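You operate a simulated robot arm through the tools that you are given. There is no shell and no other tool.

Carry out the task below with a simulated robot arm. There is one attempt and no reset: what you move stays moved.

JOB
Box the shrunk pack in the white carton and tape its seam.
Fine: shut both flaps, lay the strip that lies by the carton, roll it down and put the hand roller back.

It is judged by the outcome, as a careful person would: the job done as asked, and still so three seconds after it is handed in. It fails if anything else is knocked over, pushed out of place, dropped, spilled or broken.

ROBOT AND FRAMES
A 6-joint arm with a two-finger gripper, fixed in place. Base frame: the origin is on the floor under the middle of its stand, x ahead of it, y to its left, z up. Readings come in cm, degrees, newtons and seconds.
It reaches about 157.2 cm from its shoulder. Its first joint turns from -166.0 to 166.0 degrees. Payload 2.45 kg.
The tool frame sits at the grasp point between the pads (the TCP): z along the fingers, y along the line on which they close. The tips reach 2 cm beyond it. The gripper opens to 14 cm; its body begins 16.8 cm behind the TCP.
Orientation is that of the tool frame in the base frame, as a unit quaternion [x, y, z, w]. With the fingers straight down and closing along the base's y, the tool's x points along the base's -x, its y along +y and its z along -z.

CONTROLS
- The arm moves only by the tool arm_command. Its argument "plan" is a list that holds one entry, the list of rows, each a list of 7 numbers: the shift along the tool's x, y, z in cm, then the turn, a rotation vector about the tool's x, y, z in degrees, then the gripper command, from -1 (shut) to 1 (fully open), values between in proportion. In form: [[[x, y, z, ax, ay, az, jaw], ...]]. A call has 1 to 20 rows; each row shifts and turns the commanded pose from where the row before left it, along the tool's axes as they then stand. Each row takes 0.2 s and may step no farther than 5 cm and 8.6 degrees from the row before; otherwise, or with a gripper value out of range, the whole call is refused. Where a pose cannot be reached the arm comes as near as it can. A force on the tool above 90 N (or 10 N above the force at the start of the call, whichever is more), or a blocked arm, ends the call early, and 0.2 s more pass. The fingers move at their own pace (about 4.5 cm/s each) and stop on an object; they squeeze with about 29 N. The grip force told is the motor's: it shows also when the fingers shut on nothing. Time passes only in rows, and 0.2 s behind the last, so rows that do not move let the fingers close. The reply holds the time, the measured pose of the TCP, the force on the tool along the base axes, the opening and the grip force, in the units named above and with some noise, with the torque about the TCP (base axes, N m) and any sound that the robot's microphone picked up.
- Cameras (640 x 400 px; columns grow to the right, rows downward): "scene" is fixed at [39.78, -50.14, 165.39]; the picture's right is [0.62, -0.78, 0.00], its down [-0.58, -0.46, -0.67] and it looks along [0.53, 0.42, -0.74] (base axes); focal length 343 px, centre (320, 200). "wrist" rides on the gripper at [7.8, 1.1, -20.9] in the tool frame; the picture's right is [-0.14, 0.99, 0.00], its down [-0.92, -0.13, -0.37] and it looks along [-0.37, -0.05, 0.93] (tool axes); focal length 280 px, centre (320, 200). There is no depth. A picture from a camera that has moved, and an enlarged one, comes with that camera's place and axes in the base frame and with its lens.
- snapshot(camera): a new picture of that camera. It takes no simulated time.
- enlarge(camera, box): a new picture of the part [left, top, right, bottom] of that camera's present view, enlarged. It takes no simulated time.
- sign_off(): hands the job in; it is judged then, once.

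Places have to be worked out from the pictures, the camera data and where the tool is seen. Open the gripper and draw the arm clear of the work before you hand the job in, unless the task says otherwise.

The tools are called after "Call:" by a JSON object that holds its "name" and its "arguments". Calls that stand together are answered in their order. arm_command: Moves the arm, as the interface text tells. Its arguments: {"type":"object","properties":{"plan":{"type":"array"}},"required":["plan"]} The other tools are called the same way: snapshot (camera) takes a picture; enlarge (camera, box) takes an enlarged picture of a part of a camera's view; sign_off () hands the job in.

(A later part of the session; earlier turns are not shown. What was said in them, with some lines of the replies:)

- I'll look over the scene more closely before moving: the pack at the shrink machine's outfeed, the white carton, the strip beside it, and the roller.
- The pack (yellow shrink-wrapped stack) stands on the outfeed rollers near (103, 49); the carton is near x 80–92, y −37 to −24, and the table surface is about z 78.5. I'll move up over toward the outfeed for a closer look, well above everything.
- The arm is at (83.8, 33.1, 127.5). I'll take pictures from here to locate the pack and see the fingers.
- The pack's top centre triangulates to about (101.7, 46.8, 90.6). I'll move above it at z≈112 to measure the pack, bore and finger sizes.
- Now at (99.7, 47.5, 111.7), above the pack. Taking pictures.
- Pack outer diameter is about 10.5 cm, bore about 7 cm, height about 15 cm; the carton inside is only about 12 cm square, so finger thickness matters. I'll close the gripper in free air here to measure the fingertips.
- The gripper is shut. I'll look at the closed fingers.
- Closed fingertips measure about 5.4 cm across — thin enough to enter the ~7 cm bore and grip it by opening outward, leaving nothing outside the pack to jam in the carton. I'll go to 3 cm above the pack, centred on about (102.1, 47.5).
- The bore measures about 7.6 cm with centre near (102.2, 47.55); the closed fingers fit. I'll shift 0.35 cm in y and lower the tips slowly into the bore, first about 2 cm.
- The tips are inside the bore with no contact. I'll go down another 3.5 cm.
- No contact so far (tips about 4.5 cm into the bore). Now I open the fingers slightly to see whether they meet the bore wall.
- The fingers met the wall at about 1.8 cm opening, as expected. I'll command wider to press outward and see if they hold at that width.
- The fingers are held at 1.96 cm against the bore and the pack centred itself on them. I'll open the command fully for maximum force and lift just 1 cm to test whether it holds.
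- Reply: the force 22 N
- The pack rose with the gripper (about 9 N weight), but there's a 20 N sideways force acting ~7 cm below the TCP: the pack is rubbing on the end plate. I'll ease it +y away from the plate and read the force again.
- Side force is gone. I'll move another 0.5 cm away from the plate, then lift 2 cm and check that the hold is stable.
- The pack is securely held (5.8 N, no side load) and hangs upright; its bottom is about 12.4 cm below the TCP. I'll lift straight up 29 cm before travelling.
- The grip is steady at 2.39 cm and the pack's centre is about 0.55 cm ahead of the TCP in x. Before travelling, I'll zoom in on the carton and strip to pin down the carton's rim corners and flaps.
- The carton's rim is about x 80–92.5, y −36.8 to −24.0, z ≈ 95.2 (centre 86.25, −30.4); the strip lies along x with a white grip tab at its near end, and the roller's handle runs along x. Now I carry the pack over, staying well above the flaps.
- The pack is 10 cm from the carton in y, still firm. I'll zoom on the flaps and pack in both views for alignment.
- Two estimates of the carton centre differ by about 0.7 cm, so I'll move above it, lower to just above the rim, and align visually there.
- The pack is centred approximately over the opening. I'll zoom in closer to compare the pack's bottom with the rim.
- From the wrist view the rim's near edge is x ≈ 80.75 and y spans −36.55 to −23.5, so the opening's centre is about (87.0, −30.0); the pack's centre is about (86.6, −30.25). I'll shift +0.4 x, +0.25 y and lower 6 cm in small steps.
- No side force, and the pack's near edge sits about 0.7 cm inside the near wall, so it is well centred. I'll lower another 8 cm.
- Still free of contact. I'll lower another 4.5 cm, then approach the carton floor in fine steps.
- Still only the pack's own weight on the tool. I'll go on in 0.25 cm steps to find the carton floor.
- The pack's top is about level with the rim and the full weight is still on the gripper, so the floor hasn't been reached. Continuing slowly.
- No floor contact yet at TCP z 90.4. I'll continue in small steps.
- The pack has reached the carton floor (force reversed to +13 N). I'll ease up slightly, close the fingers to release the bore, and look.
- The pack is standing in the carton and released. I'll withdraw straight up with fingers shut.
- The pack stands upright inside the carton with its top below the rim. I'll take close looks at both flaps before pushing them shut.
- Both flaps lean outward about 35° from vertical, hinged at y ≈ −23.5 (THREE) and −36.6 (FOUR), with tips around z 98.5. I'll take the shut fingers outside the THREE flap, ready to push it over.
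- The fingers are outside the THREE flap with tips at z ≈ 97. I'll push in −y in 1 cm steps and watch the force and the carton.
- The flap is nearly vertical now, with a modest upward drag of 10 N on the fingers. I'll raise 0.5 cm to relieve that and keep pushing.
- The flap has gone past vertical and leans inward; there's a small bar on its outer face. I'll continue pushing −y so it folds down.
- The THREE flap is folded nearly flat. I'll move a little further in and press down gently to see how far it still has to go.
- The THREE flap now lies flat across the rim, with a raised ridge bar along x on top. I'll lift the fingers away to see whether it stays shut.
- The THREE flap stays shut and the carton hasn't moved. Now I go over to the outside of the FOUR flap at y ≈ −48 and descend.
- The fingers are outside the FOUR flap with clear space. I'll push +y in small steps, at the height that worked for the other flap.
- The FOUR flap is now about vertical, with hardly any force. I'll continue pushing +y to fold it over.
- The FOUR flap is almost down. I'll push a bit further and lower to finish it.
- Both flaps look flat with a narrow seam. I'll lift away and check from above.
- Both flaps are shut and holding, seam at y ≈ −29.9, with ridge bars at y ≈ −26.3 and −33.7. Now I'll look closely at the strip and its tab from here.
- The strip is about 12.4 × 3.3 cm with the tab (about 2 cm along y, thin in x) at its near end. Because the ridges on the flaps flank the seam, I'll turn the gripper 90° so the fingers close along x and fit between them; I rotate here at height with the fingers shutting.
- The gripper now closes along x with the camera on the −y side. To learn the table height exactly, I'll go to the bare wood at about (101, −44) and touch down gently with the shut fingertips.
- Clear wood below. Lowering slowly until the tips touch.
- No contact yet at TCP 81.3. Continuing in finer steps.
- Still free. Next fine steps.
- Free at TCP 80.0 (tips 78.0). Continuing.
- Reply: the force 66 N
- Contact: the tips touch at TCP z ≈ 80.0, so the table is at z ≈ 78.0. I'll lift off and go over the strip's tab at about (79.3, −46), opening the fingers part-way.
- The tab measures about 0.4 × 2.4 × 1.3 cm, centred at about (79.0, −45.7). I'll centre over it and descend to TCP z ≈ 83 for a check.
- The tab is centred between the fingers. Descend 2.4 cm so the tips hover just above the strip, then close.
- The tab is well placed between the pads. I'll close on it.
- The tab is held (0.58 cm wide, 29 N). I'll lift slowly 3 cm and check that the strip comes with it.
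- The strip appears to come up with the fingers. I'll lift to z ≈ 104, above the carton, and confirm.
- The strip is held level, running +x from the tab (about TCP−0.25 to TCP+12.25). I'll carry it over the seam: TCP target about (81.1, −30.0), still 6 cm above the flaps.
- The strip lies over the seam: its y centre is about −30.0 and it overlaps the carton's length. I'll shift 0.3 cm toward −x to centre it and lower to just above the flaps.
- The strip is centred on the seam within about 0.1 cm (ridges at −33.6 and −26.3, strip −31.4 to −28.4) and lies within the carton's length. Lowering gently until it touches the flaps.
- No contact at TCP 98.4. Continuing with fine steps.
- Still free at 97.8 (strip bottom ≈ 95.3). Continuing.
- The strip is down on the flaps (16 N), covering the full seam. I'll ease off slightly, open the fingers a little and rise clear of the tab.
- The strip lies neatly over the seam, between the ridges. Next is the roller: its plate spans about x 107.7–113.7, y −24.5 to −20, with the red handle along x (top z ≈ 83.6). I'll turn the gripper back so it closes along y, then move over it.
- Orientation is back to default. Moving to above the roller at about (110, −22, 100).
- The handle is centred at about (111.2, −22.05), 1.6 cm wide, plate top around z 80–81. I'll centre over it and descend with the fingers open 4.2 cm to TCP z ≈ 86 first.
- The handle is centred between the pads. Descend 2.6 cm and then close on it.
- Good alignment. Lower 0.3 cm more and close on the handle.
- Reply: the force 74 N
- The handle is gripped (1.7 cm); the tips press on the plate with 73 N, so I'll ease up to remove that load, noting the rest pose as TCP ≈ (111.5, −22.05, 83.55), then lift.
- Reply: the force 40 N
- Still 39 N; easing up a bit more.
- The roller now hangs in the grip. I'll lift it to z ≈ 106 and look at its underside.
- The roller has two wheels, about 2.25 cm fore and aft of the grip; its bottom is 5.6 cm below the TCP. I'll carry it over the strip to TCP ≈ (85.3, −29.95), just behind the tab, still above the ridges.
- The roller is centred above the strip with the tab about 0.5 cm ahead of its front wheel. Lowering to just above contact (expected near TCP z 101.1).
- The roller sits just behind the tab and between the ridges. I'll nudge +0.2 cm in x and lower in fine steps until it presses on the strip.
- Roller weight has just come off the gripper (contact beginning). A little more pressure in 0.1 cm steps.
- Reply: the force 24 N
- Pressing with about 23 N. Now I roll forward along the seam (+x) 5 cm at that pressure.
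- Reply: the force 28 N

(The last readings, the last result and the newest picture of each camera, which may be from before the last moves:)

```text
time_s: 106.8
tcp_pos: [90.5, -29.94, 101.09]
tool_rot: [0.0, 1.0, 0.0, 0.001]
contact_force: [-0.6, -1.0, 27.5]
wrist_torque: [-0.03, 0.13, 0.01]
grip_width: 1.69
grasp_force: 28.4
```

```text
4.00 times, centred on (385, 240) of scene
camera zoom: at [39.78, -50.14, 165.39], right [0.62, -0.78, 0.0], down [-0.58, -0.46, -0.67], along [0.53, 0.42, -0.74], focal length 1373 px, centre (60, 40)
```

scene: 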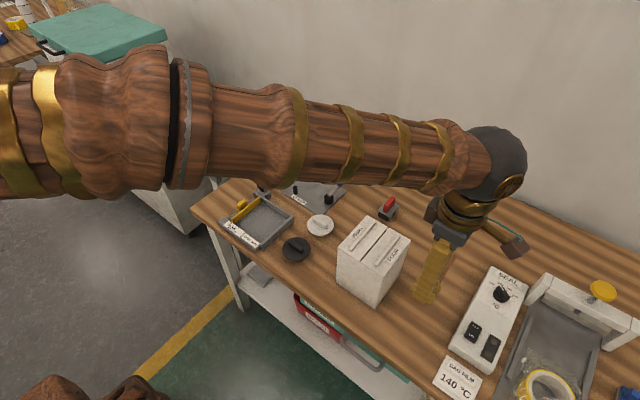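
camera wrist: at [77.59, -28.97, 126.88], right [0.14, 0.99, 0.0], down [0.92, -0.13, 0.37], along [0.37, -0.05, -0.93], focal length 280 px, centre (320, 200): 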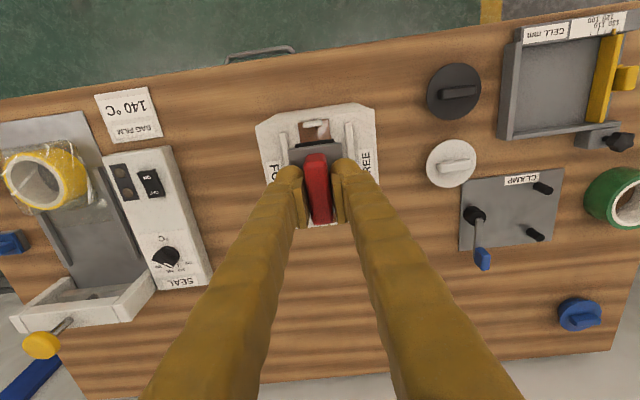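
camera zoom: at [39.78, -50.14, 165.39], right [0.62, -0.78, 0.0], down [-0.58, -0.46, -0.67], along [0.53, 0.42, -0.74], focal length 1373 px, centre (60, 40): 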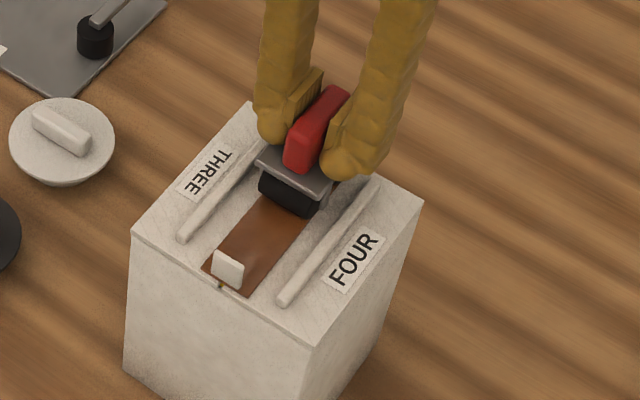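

Rolling is smooth (almost no side force) and nothing shifts. For the last part, where the rear wheel goes past the edge, I'll ease the pressure a bit and roll on until the front wheel reaches the strip's end.

Call:
{"name": "arm_command", "arguments": {"plan": [[[-0.5, 0, -0.05, 0, 0, 0, -1], [-0.6, 0, -0.05, 0, 0, 0, -1], [-0.6, 0, 0, 0, 0, 0, -1], [-0.6, 0, 0, 0, 0, 0, -1], [-0.5, 0, 0, 0, 0, 0, -1], [0, 0, 0, 0, 0, 0, -1]]]}}

Call:
{"name": "enlarge", "arguments": {"camera": "scene", "box": [340, 190, 430, 290]}}

```text
time_s: 108.2
tcp_pos: [93.35, -29.99, 101.18]
tool_rot: [0.0, 1.0, 0.001, 0.0]
contact_force: [0.9, -1.0, 17.2]
wrist_torque: [-0.08, 0.36, 0.06]
grip_width: 1.69
grasp_force: 29.1
```

```text
4.00 times, centred on (385, 240) of scene
camera zoom: at [39.78, -50.14, 165.39], right [0.62, -0.78, 0.0], down [-0.58, -0.46, -0.67], along [0.53, 0.42, -0.74], focal length 1373 px, centre (60, 40)
```

zoom: 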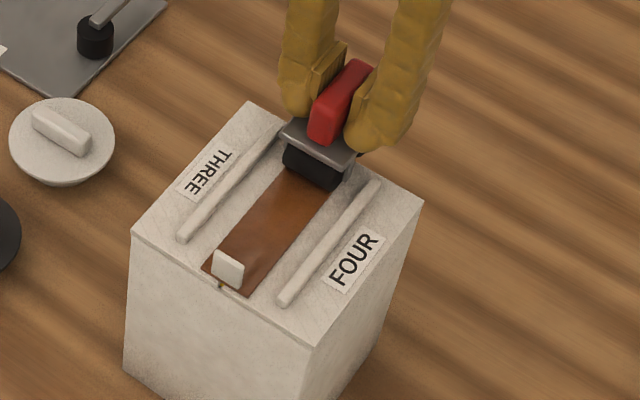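

The front wheel is at x ≈ 91.2 with 17 N. I'll roll the last 1.6 cm to the strip's far end, then look.

Call:
{"name": "arm_command", "arguments": {"plan": [[[-0.5, 0, 0, 0, 0, 0, -1], [-0.5, 0, 0, 0, 0, 0, -1], [-0.4, 0, 0, 0, 0, 0, -1], [-0.2, 0, 0, 0, 0, 0, -1], [0, 0, 0, 0, 0, 0, -1]]]}}

Call:
{"name": "enlarge", "arguments": {"camera": "scene", "box": [340, 190, 430, 290]}}

Call:
{"name": "enlarge", "arguments": {"camera": "wrist", "box": [220, 90, 420, 230]}}

```text
time_s: 109.4
tcp_pos: [94.73, -30.2, 101.21]
tool_rot: [-0.001, 1.0, 0.0, 0.0]
contact_force: [0.7, -0.1, 11.1]
wrist_torque: [0.03, 0.28, -0.01]
grip_width: 1.68
grasp_force: 28.8
```

```text
4.00 times, centred on (385, 240) of scene
camera zoom: at [39.78, -50.14, 165.39], right [0.62, -0.78, 0.0], down [-0.58, -0.46, -0.67], along [0.53, 0.42, -0.74], focal length 1373 px, centre (60, 40)
```

zoom: 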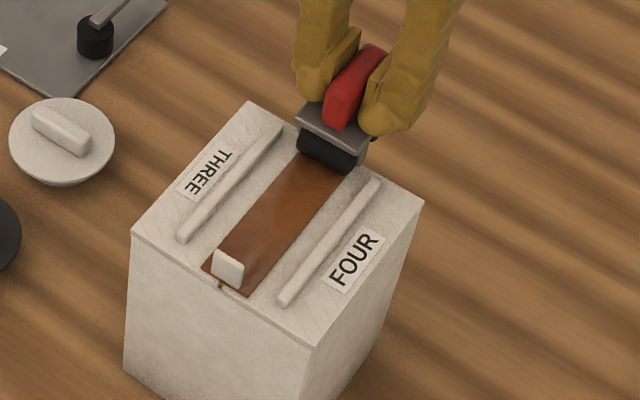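

```text
2.86 times, centred on (320, 160) of wrist
camera zoom: at [86.98, -29.07, 122.01], right [0.14, 0.99, 0.0], down [0.92, -0.13, 0.37], along [0.37, -0.05, -0.93], focal length 801 px, centre (320, 314)
```

zoom: 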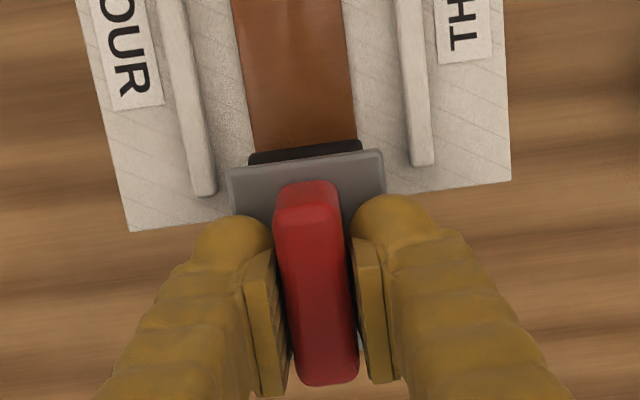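

The front wheel is close to the strip's far end. I'll go another 0.4 cm, then roll back toward the tab, restoring the pressure once both wheels are on again.

Call:
{"name": "arm_command", "arguments": {"plan": [[[-0.4, 0, 0, 0, 0, 0, -1], [0, 0, 0, 0, 0, 0, -1], [0.5, 0, 0, 0, 0, 0, -1], [0.6, 0, 0, 0, 0, 0, -1], [0.6, 0, 0, 0, 0, 0, -1], [0.6, 0, 0, 0, 0, 0, -1], [0.6, 0, 0, 0, 0, 0, -1], [0.6, 0, 0, 0, 0, 0, -1], [0.6, 0, 0, 0, 0, 0, -1], [0, 0, 0, 0, 0, 0, -1]]]}}

```text
time_s: 111.6
tcp_pos: [91.2, -30.03, 101.19]
tool_rot: [0.0, 1.0, 0.0, 0.0]
contact_force: [-0.6, -0.5, 13.8]
wrist_torque: [-0.07, 0.0, -0.01]
grip_width: 1.69
grasp_force: 29.1
```

Rolling back with both wheels on, 14 N. I'll add slight pressure and continue to the tab.

Call:
{"name": "arm_command", "arguments": {"plan": [[[0.4, 0, 0.1, 0, 0, 0, -1], [0.7, 0, 0, 0, 0, 0, -1], [0.7, 0, 0, 0, 0, 0, -1], [0.7, 0, 0, 0, 0, 0, -1], [0.7, 0, 0, 0, 0, 0, -1], [0.7, 0, 0, 0, 0, 0, -1], [0.7, 0, 0, 0, 0, 0, -1], [0.6, 0, 0, 0, 0, 0, -1], [0.4, 0, 0, 0, 0, 0, -1], [0, 0, 0, 0, 0, 0, -1]]]}}

Call:
{"name": "enlarge", "arguments": {"camera": "wrist", "box": [220, 90, 420, 230]}}

Call:
{"name": "enlarge", "arguments": {"camera": "scene", "box": [340, 190, 430, 290]}}

```text
time_s: 113.8
tcp_pos: [85.46, -30.06, 101.21]
tool_rot: [0.0, 1.0, -0.001, 0.001]
contact_force: [0.0, -1.2, 25.7]
wrist_torque: [-0.07, -0.09, -0.02]
grip_width: 1.7
grasp_force: 28.7
```

```text
2.86 times, centred on (320, 160) of wrist
camera zoom: at [77.66, -29.02, 121.99], right [0.14, 0.99, 0.0], down [0.92, -0.13, 0.37], along [0.37, -0.05, -0.93], focal length 801 px, centre (320, 314)
```

zoom: 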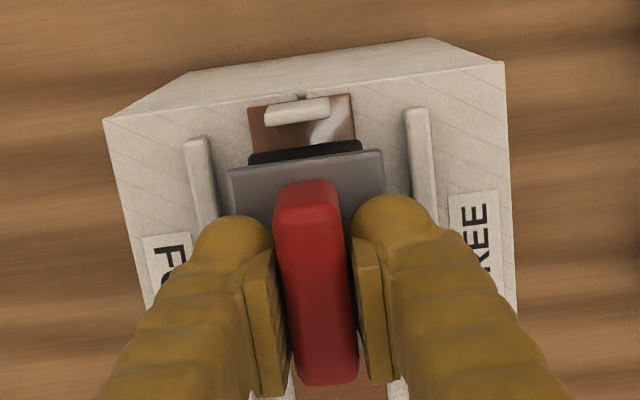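

```text
4.00 times, centred on (385, 240) of scene
camera zoom: at [39.78, -50.14, 165.39], right [0.62, -0.78, 0.0], down [-0.58, -0.46, -0.67], along [0.53, 0.42, -0.74], focal length 1373 px, centre (60, 40)
```

zoom: 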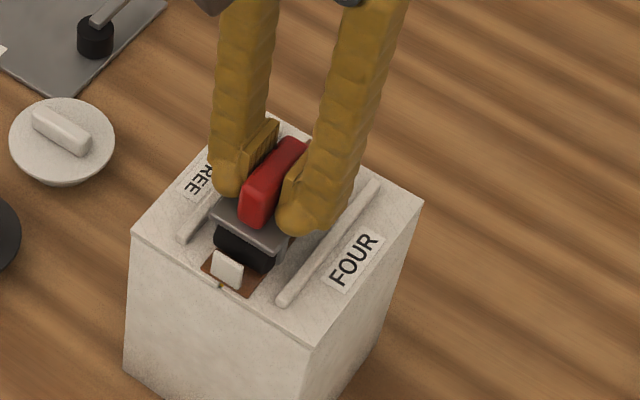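

The strip has been rolled forward and back along its whole free length. I'll lift the roller straight off and check the strip.

Call:
{"name": "arm_command", "arguments": {"plan": [[[0, 0, -0.3, 0, 0, 0, -1], [0, 0, -0.5, 0, 0, 0, -1], [0, 0, -1, 0, 0, 0, -1], [0, 0, -1.5, 0, 0, 0, -1], [0, 0, -1.5, 0, 0, 0, -1], [0, 0, -0.8, 0, 0, 0, -1], [-2, 0.6, 0, 0, 0, 0, -1], [-4, 1.2, 0, 0, 0, 0, -1], [-4, 1.2, 0, 0, 0, 0, -1], [-4, 1.2, 0, 0, 0, 0, -1], [-4, 1.2, 0, 0, 0, 0, -1], [-4, 1.2, 0, 0, 0, 0, -1], [-2.7, 0.9, 0, 0, 0, 0, -1], [-1.2, 0.45, 0, 0, 0, 0, -1], [0, 0, 0, 0, 0, 0, -1], [0, 0, 0, 0, 0, 0, -1]]]}}

Call:
{"name": "snapshot", "arguments": {"camera": "wrist"}}

Call:
{"name": "enlarge", "arguments": {"camera": "scene", "box": [340, 190, 430, 290]}}

```text
time_s: 117.2
tcp_pos: [111.52, -21.87, 106.94]
tool_rot: [0.0, 1.0, 0.001, 0.001]
contact_force: [-0.8, -0.1, -1.4]
wrist_torque: [0.0, 0.0, 0.0]
grip_width: 1.7
grasp_force: 29.6
```

```text
taken
camera wrist: at [103.67, -20.93, 127.62], right [0.14, 0.99, 0.0], down [0.92, -0.13, 0.37], along [0.37, -0.05, -0.93], focal length 280 px, centre (320, 200)
```

wrist: 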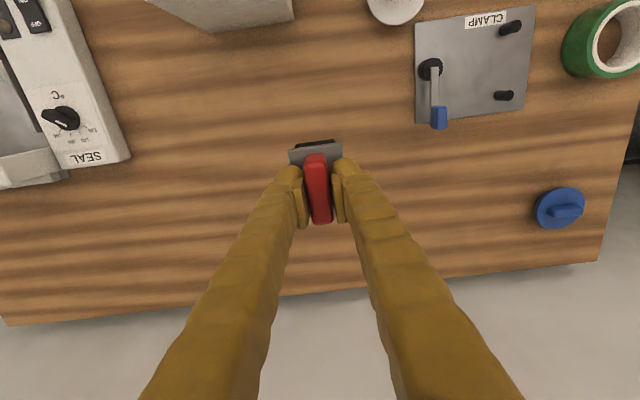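

```text
4.00 times, centred on (385, 240) of scene
camera zoom: at [39.78, -50.14, 165.39], right [0.62, -0.78, 0.0], down [-0.58, -0.46, -0.67], along [0.53, 0.42, -0.74], focal length 1373 px, centre (60, 40)
```

zoom: 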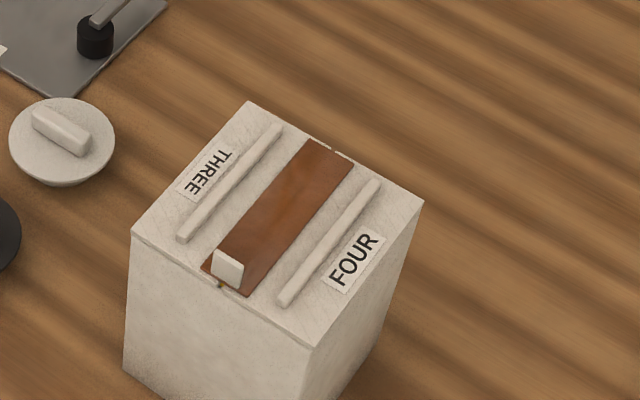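

The strip lies flat and in place. I'm back above the roller's original spot (commanded x 111.45, y −22.05); lowering it.

Call:
{"name": "arm_command", "arguments": {"plan": [[[0, 0, 2, 0, 0, 0, -1], [0, 0, 4, 0, 0, 0, -1], [0, 0, 4, 0, 0, 0, -1], [0, 0, 4, 0, 0, 0, -1], [0, 0, 3.5, 0, 0, 0, -1], [0, 0, 2.5, 0, 0, 0, -1], [0, 0, 1.5, 0, 0, 0, -1], [0, 0, 0.6, 0, 0, 0, -1], [0, 0, 0, 0, 0, 0, -1]]]}}

Call:
{"name": "enlarge", "arguments": {"camera": "scene", "box": [365, 170, 415, 230]}}

```text
time_s: 119.2
tcp_pos: [111.47, -21.99, 84.47]
tool_rot: [0.0, 1.0, 0.0, -0.001]
contact_force: [0.1, 0.1, -0.2]
wrist_torque: [-0.03, -0.04, 0.0]
grip_width: 1.68
grasp_force: 28.9
```

```text
6.67 times, centred on (390, 200) of scene
camera zoom: at [39.78, -50.14, 165.39], right [0.62, -0.78, 0.0], down [-0.58, -0.46, -0.67], along [0.53, 0.42, -0.74], focal length 2289 px, centre (-147, 200)
```

zoom: 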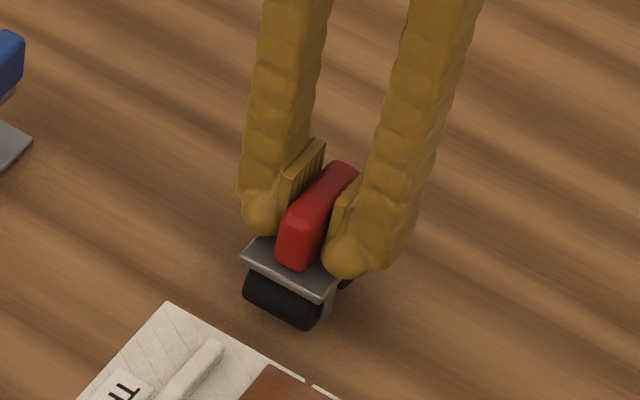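

The roller is about 0.8 cm above the table at its spot. Lowering in fine steps to contact.

Call:
{"name": "arm_command", "arguments": {"plan": [[[0, 0, 0.2, 0, 0, 0, -1], [0, 0, 0.2, 0, 0, 0, -1], [0, 0, 0.15, 0, 0, 0, -1], [0, 0, 0, 0, 0, 0, -1]]]}}

```text
time_s: 120.2
tcp_pos: [111.54, -21.96, 84.03]
tool_rot: [0.0, 1.0, 0.0, 0.0]
contact_force: [-0.2, -0.5, -1.4]
wrist_torque: [0.02, -0.03, 0.03]
grip_width: 1.7
grasp_force: 28.9
```

Not touching yet (weight −1.4 N). Continuing.

Call:
{"name": "arm_command", "arguments": {"plan": [[[0, 0, 0.1, 0, 0, 0, -1], [0, 0, 0.1, 0, 0, 0, -1], [0, 0, 0, 0, 0, 0, -1]]]}}

```text
time_s: 121.0
tcp_pos: [111.53, -22.07, 83.76]
tool_rot: [0.0, 1.0, 0.0, 0.0]
contact_force: [0.5, 1.2, -1.3]
wrist_torque: [0.0, 0.01, -0.04]
grip_width: 1.69
grasp_force: 28.9
```

Still hanging by a hair. Another 0.1–0.2 cm.

Call:
{"name": "arm_command", "arguments": {"plan": [[[0, 0, 0.08, 0, 0, 0, -1], [0, 0, 0.08, 0, 0, 0, -1], [0, 0, 0, 0, 0, 0, -1]]]}}

```text
time_s: 121.8
tcp_pos: [111.43, -21.99, 83.67]
tool_rot: [0.001, 1.0, 0.001, 0.0]
contact_force: [0.0, -0.6, -0.7]
wrist_torque: [0.04, -0.01, 0.02]
grip_width: 1.71
grasp_force: 29.0
```

Call:
{"name": "arm_command", "arguments": {"plan": [[[0, 0, 0.08, 0, 0, 0, -1], [0, 0, 0.05, 0, 0, 0, -1], [0, 0, 0, 0, 0, 0, -1]]]}}

```text
time_s: 122.6
tcp_pos: [111.58, -22.09, 83.6]
tool_rot: [0.0, 1.0, 0.0, 0.001]
contact_force: [-0.1, 1.8, 15.0]
wrist_torque: [0.07, -0.16, -0.01]
grip_width: 1.68
grasp_force: 28.9
```

The wheels are on the table (+15 N). I'll ease the pressure and open the fingers, then rise straight up.

Call:
{"name": "arm_command", "arguments": {"plan": [[[0, 0, -0.1, 0, 0, 0, -1], [0, 0, 0, 0, 0, 0, -0.65], [0, 0, 0, 0, 0, 0, -0.45], [0, 0, 0, 0, 0, 0, -0.4], [0, 0, -0.3, 0, 0, 0, -0.4], [0, 0, -1, 0, 0, 0, -0.4], [0, 0, -2, 0, 0, 0, -0.4], [0, 0, -3, 0, 0, 0, -0.4], [0, 0, -4, 0, 0, 0, -0.4], [0, 0, -4, 0, 0, 0, -0.4], [0, 0, -4, 0, 0, 0, -0.4], [0, 0, -4, 0, 0, 0, -0.4], [0, 0, -3, 0, 0, 0, -0.4], [0, 0, 0, 0, 0, 0, -0.4]]]}}

Call:
{"name": "snapshot", "arguments": {"camera": "scene"}}

Call:
{"name": "enlarge", "arguments": {"camera": "scene", "box": [360, 180, 420, 230]}}

Call:
{"name": "snapshot", "arguments": {"camera": "wrist"}}

```text
time_s: 125.6
tcp_pos: [111.62, -21.96, 108.8]
tool_rot: [0.0, 1.0, -0.001, 0.0]
contact_force: [0.5, 0.4, 0.1]
wrist_torque: [0.02, -0.01, 0.03]
grip_width: 4.18
grasp_force: 0.1
```

```text
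taken
```

scene: 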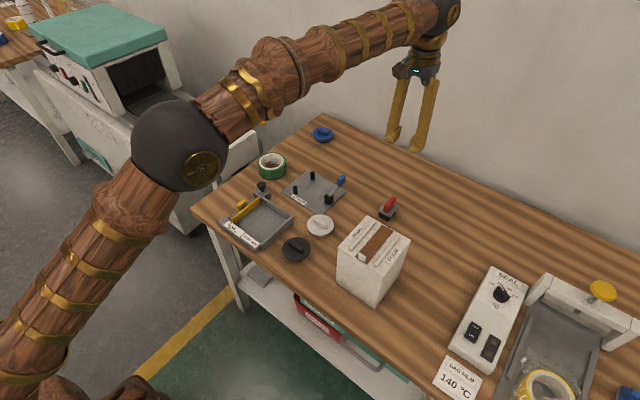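

```text
8.00 times, centred on (390, 205) of scene
camera zoom: at [39.78, -50.14, 165.39], right [0.62, -0.78, 0.0], down [-0.58, -0.46, -0.67], along [0.53, 0.42, -0.74], focal length 2747 px, centre (-240, 160)
```

zoom: 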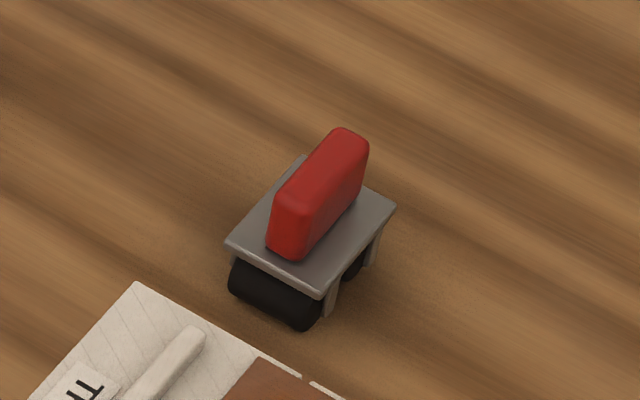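

```text
taken
camera wrist: at [103.63, -21.06, 129.67], right [0.14, 0.99, 0.0], down [0.92, -0.13, 0.37], along [0.37, -0.05, -0.93], focal length 280 px, centre (320, 200)
```

wrist: 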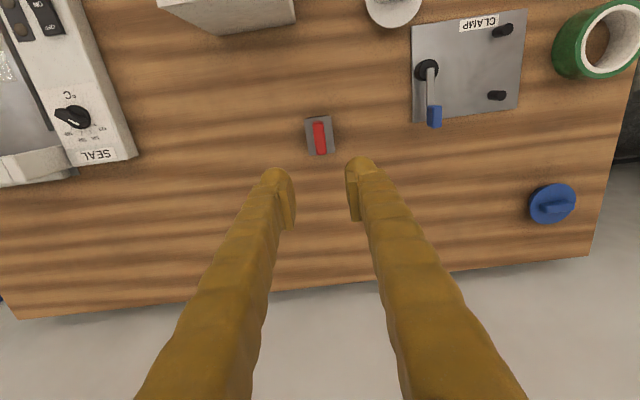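

The roller is back on its original spot (within about 0.1 cm), and all other items look as at the start. I'll draw the arm up and back to its starting pose with the gripper open.

Call:
{"name": "arm_command", "arguments": {"plan": [[[0, 0, -3, 0, 0, 0, 0], [0, 0, -4.5, 0, 0, 0, 0.5], [0, 0, -4.5, 0, 0, 0, 1], [0, 0, -4.5, 0, 0, 0, 1], [0, 0, -4.5, 0, 0, 0, 1], [2, 0.7, -2.7, 0, 0, 0, 1], [3.8, 1.3, 0, 0, 0, 0, 1], [4, 1.4, 0, 0, 0, 0, 1], [4, 1.4, 0, 0, 0, 0, 1], [4, 1.4, 0, 0, 0, 0, 1], [4, 1.4, 0, 0, 0, 0, 1], [4, 1.4, 0, 0, 0, 0, 1], [4, 1.4, 0, 0, 0, 0, 1], [4, 1.4, 0, 0, 0, 0, 1], [4, 1.4, 0, 0, 0, 0, 1], [3, 1.1, 0, 0, 0, 0, 1], [2, 0.7, 0, 0, 0, 0, 1], [0, 0, 0, 0, 0, 0, 1]]]}}

Call:
{"name": "snapshot", "arguments": {"camera": "scene"}}

Call:
{"name": "snapshot", "arguments": {"camera": "wrist"}}

Call:
{"name": "enlarge", "arguments": {"camera": "scene", "box": [320, 190, 430, 310]}}

```text
time_s: 129.4
tcp_pos: [64.43, -6.27, 129.07]
tool_rot: [0.0, 1.0, 0.0, 0.0]
contact_force: [0.9, 0.0, -0.2]
wrist_torque: [-0.01, -0.03, 0.0]
grip_width: 13.99
grasp_force: 0.0
out of reach, approached as far as the arm can: row 3, 4, 5
```

```text
taken
```

scene: 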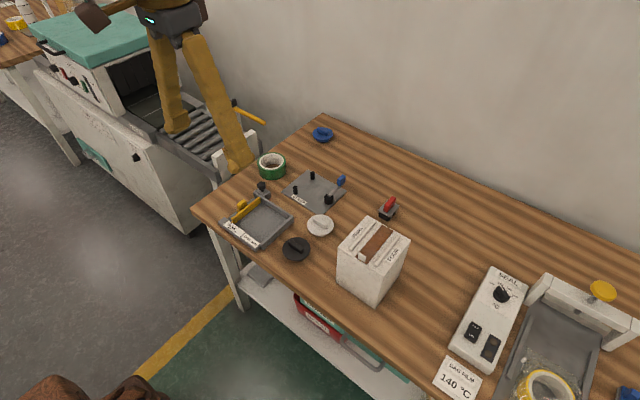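

```text
taken
camera wrist: at [56.59, -5.38, 149.87], right [0.14, 0.99, 0.0], down [0.92, -0.13, 0.37], along [0.37, -0.05, -0.93], focal length 280 px, centre (320, 200)
```

wrist: 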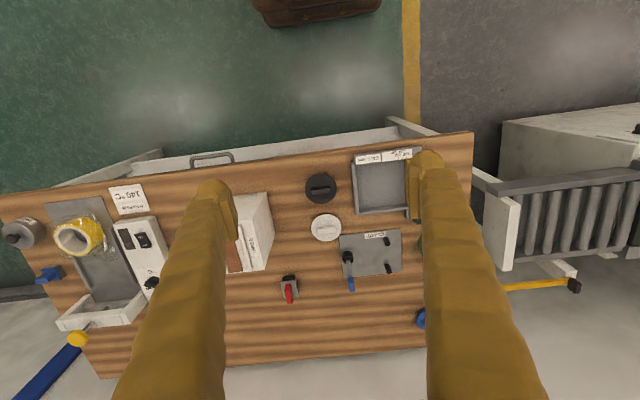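

```text
3.33 times, centred on (375, 250) of scene
camera zoom: at [39.78, -50.14, 165.39], right [0.62, -0.78, 0.0], down [-0.58, -0.46, -0.67], along [0.53, 0.42, -0.74], focal length 1144 px, centre (137, 33)
```

zoom: 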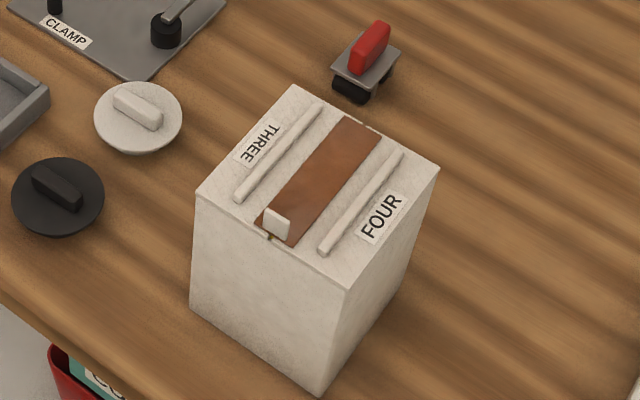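

The carton stands where it was, with both flaps shut, the strip rolled flat over the seam and the roller back on its spot. The arm is clear with the gripper open, and nothing else has moved, so I'm handing the job in.

Call:
{"name": "sign_off", "arguments": {}}

```text
The job is handed in.
```

The job is done and handed in. The shrunk pack is in the white carton, both flaps are shut, and the strip is rolled down over the seam. The result of the judging has not come back to me.

- **Pack:** it stands upright on the carton floor, with its top below the rim so the flaps close flat. I gripped it by the inside of its core, because the fingers are too thick to fit between the pack and the carton walls.
- **Flaps:** both have stayed shut on their own since I closed them, and the carton did not shift.
- **Strip:** it is centred on the seam between the two ridges. It is slightly shorter than the carton, so about half a centimetre of seam shows at the near end.
- **Rolling:** I rolled it forward and back under light pressure. The roller could not reach the last 2 cm or so at the near end because the strip's grip tab is in the way.
- **Roller:** it is back on its original spot to within about 0.1 cm.

In the final pictures everything else on the bench looks as it did at the start. The gripper is open and the arm is clear of the work.
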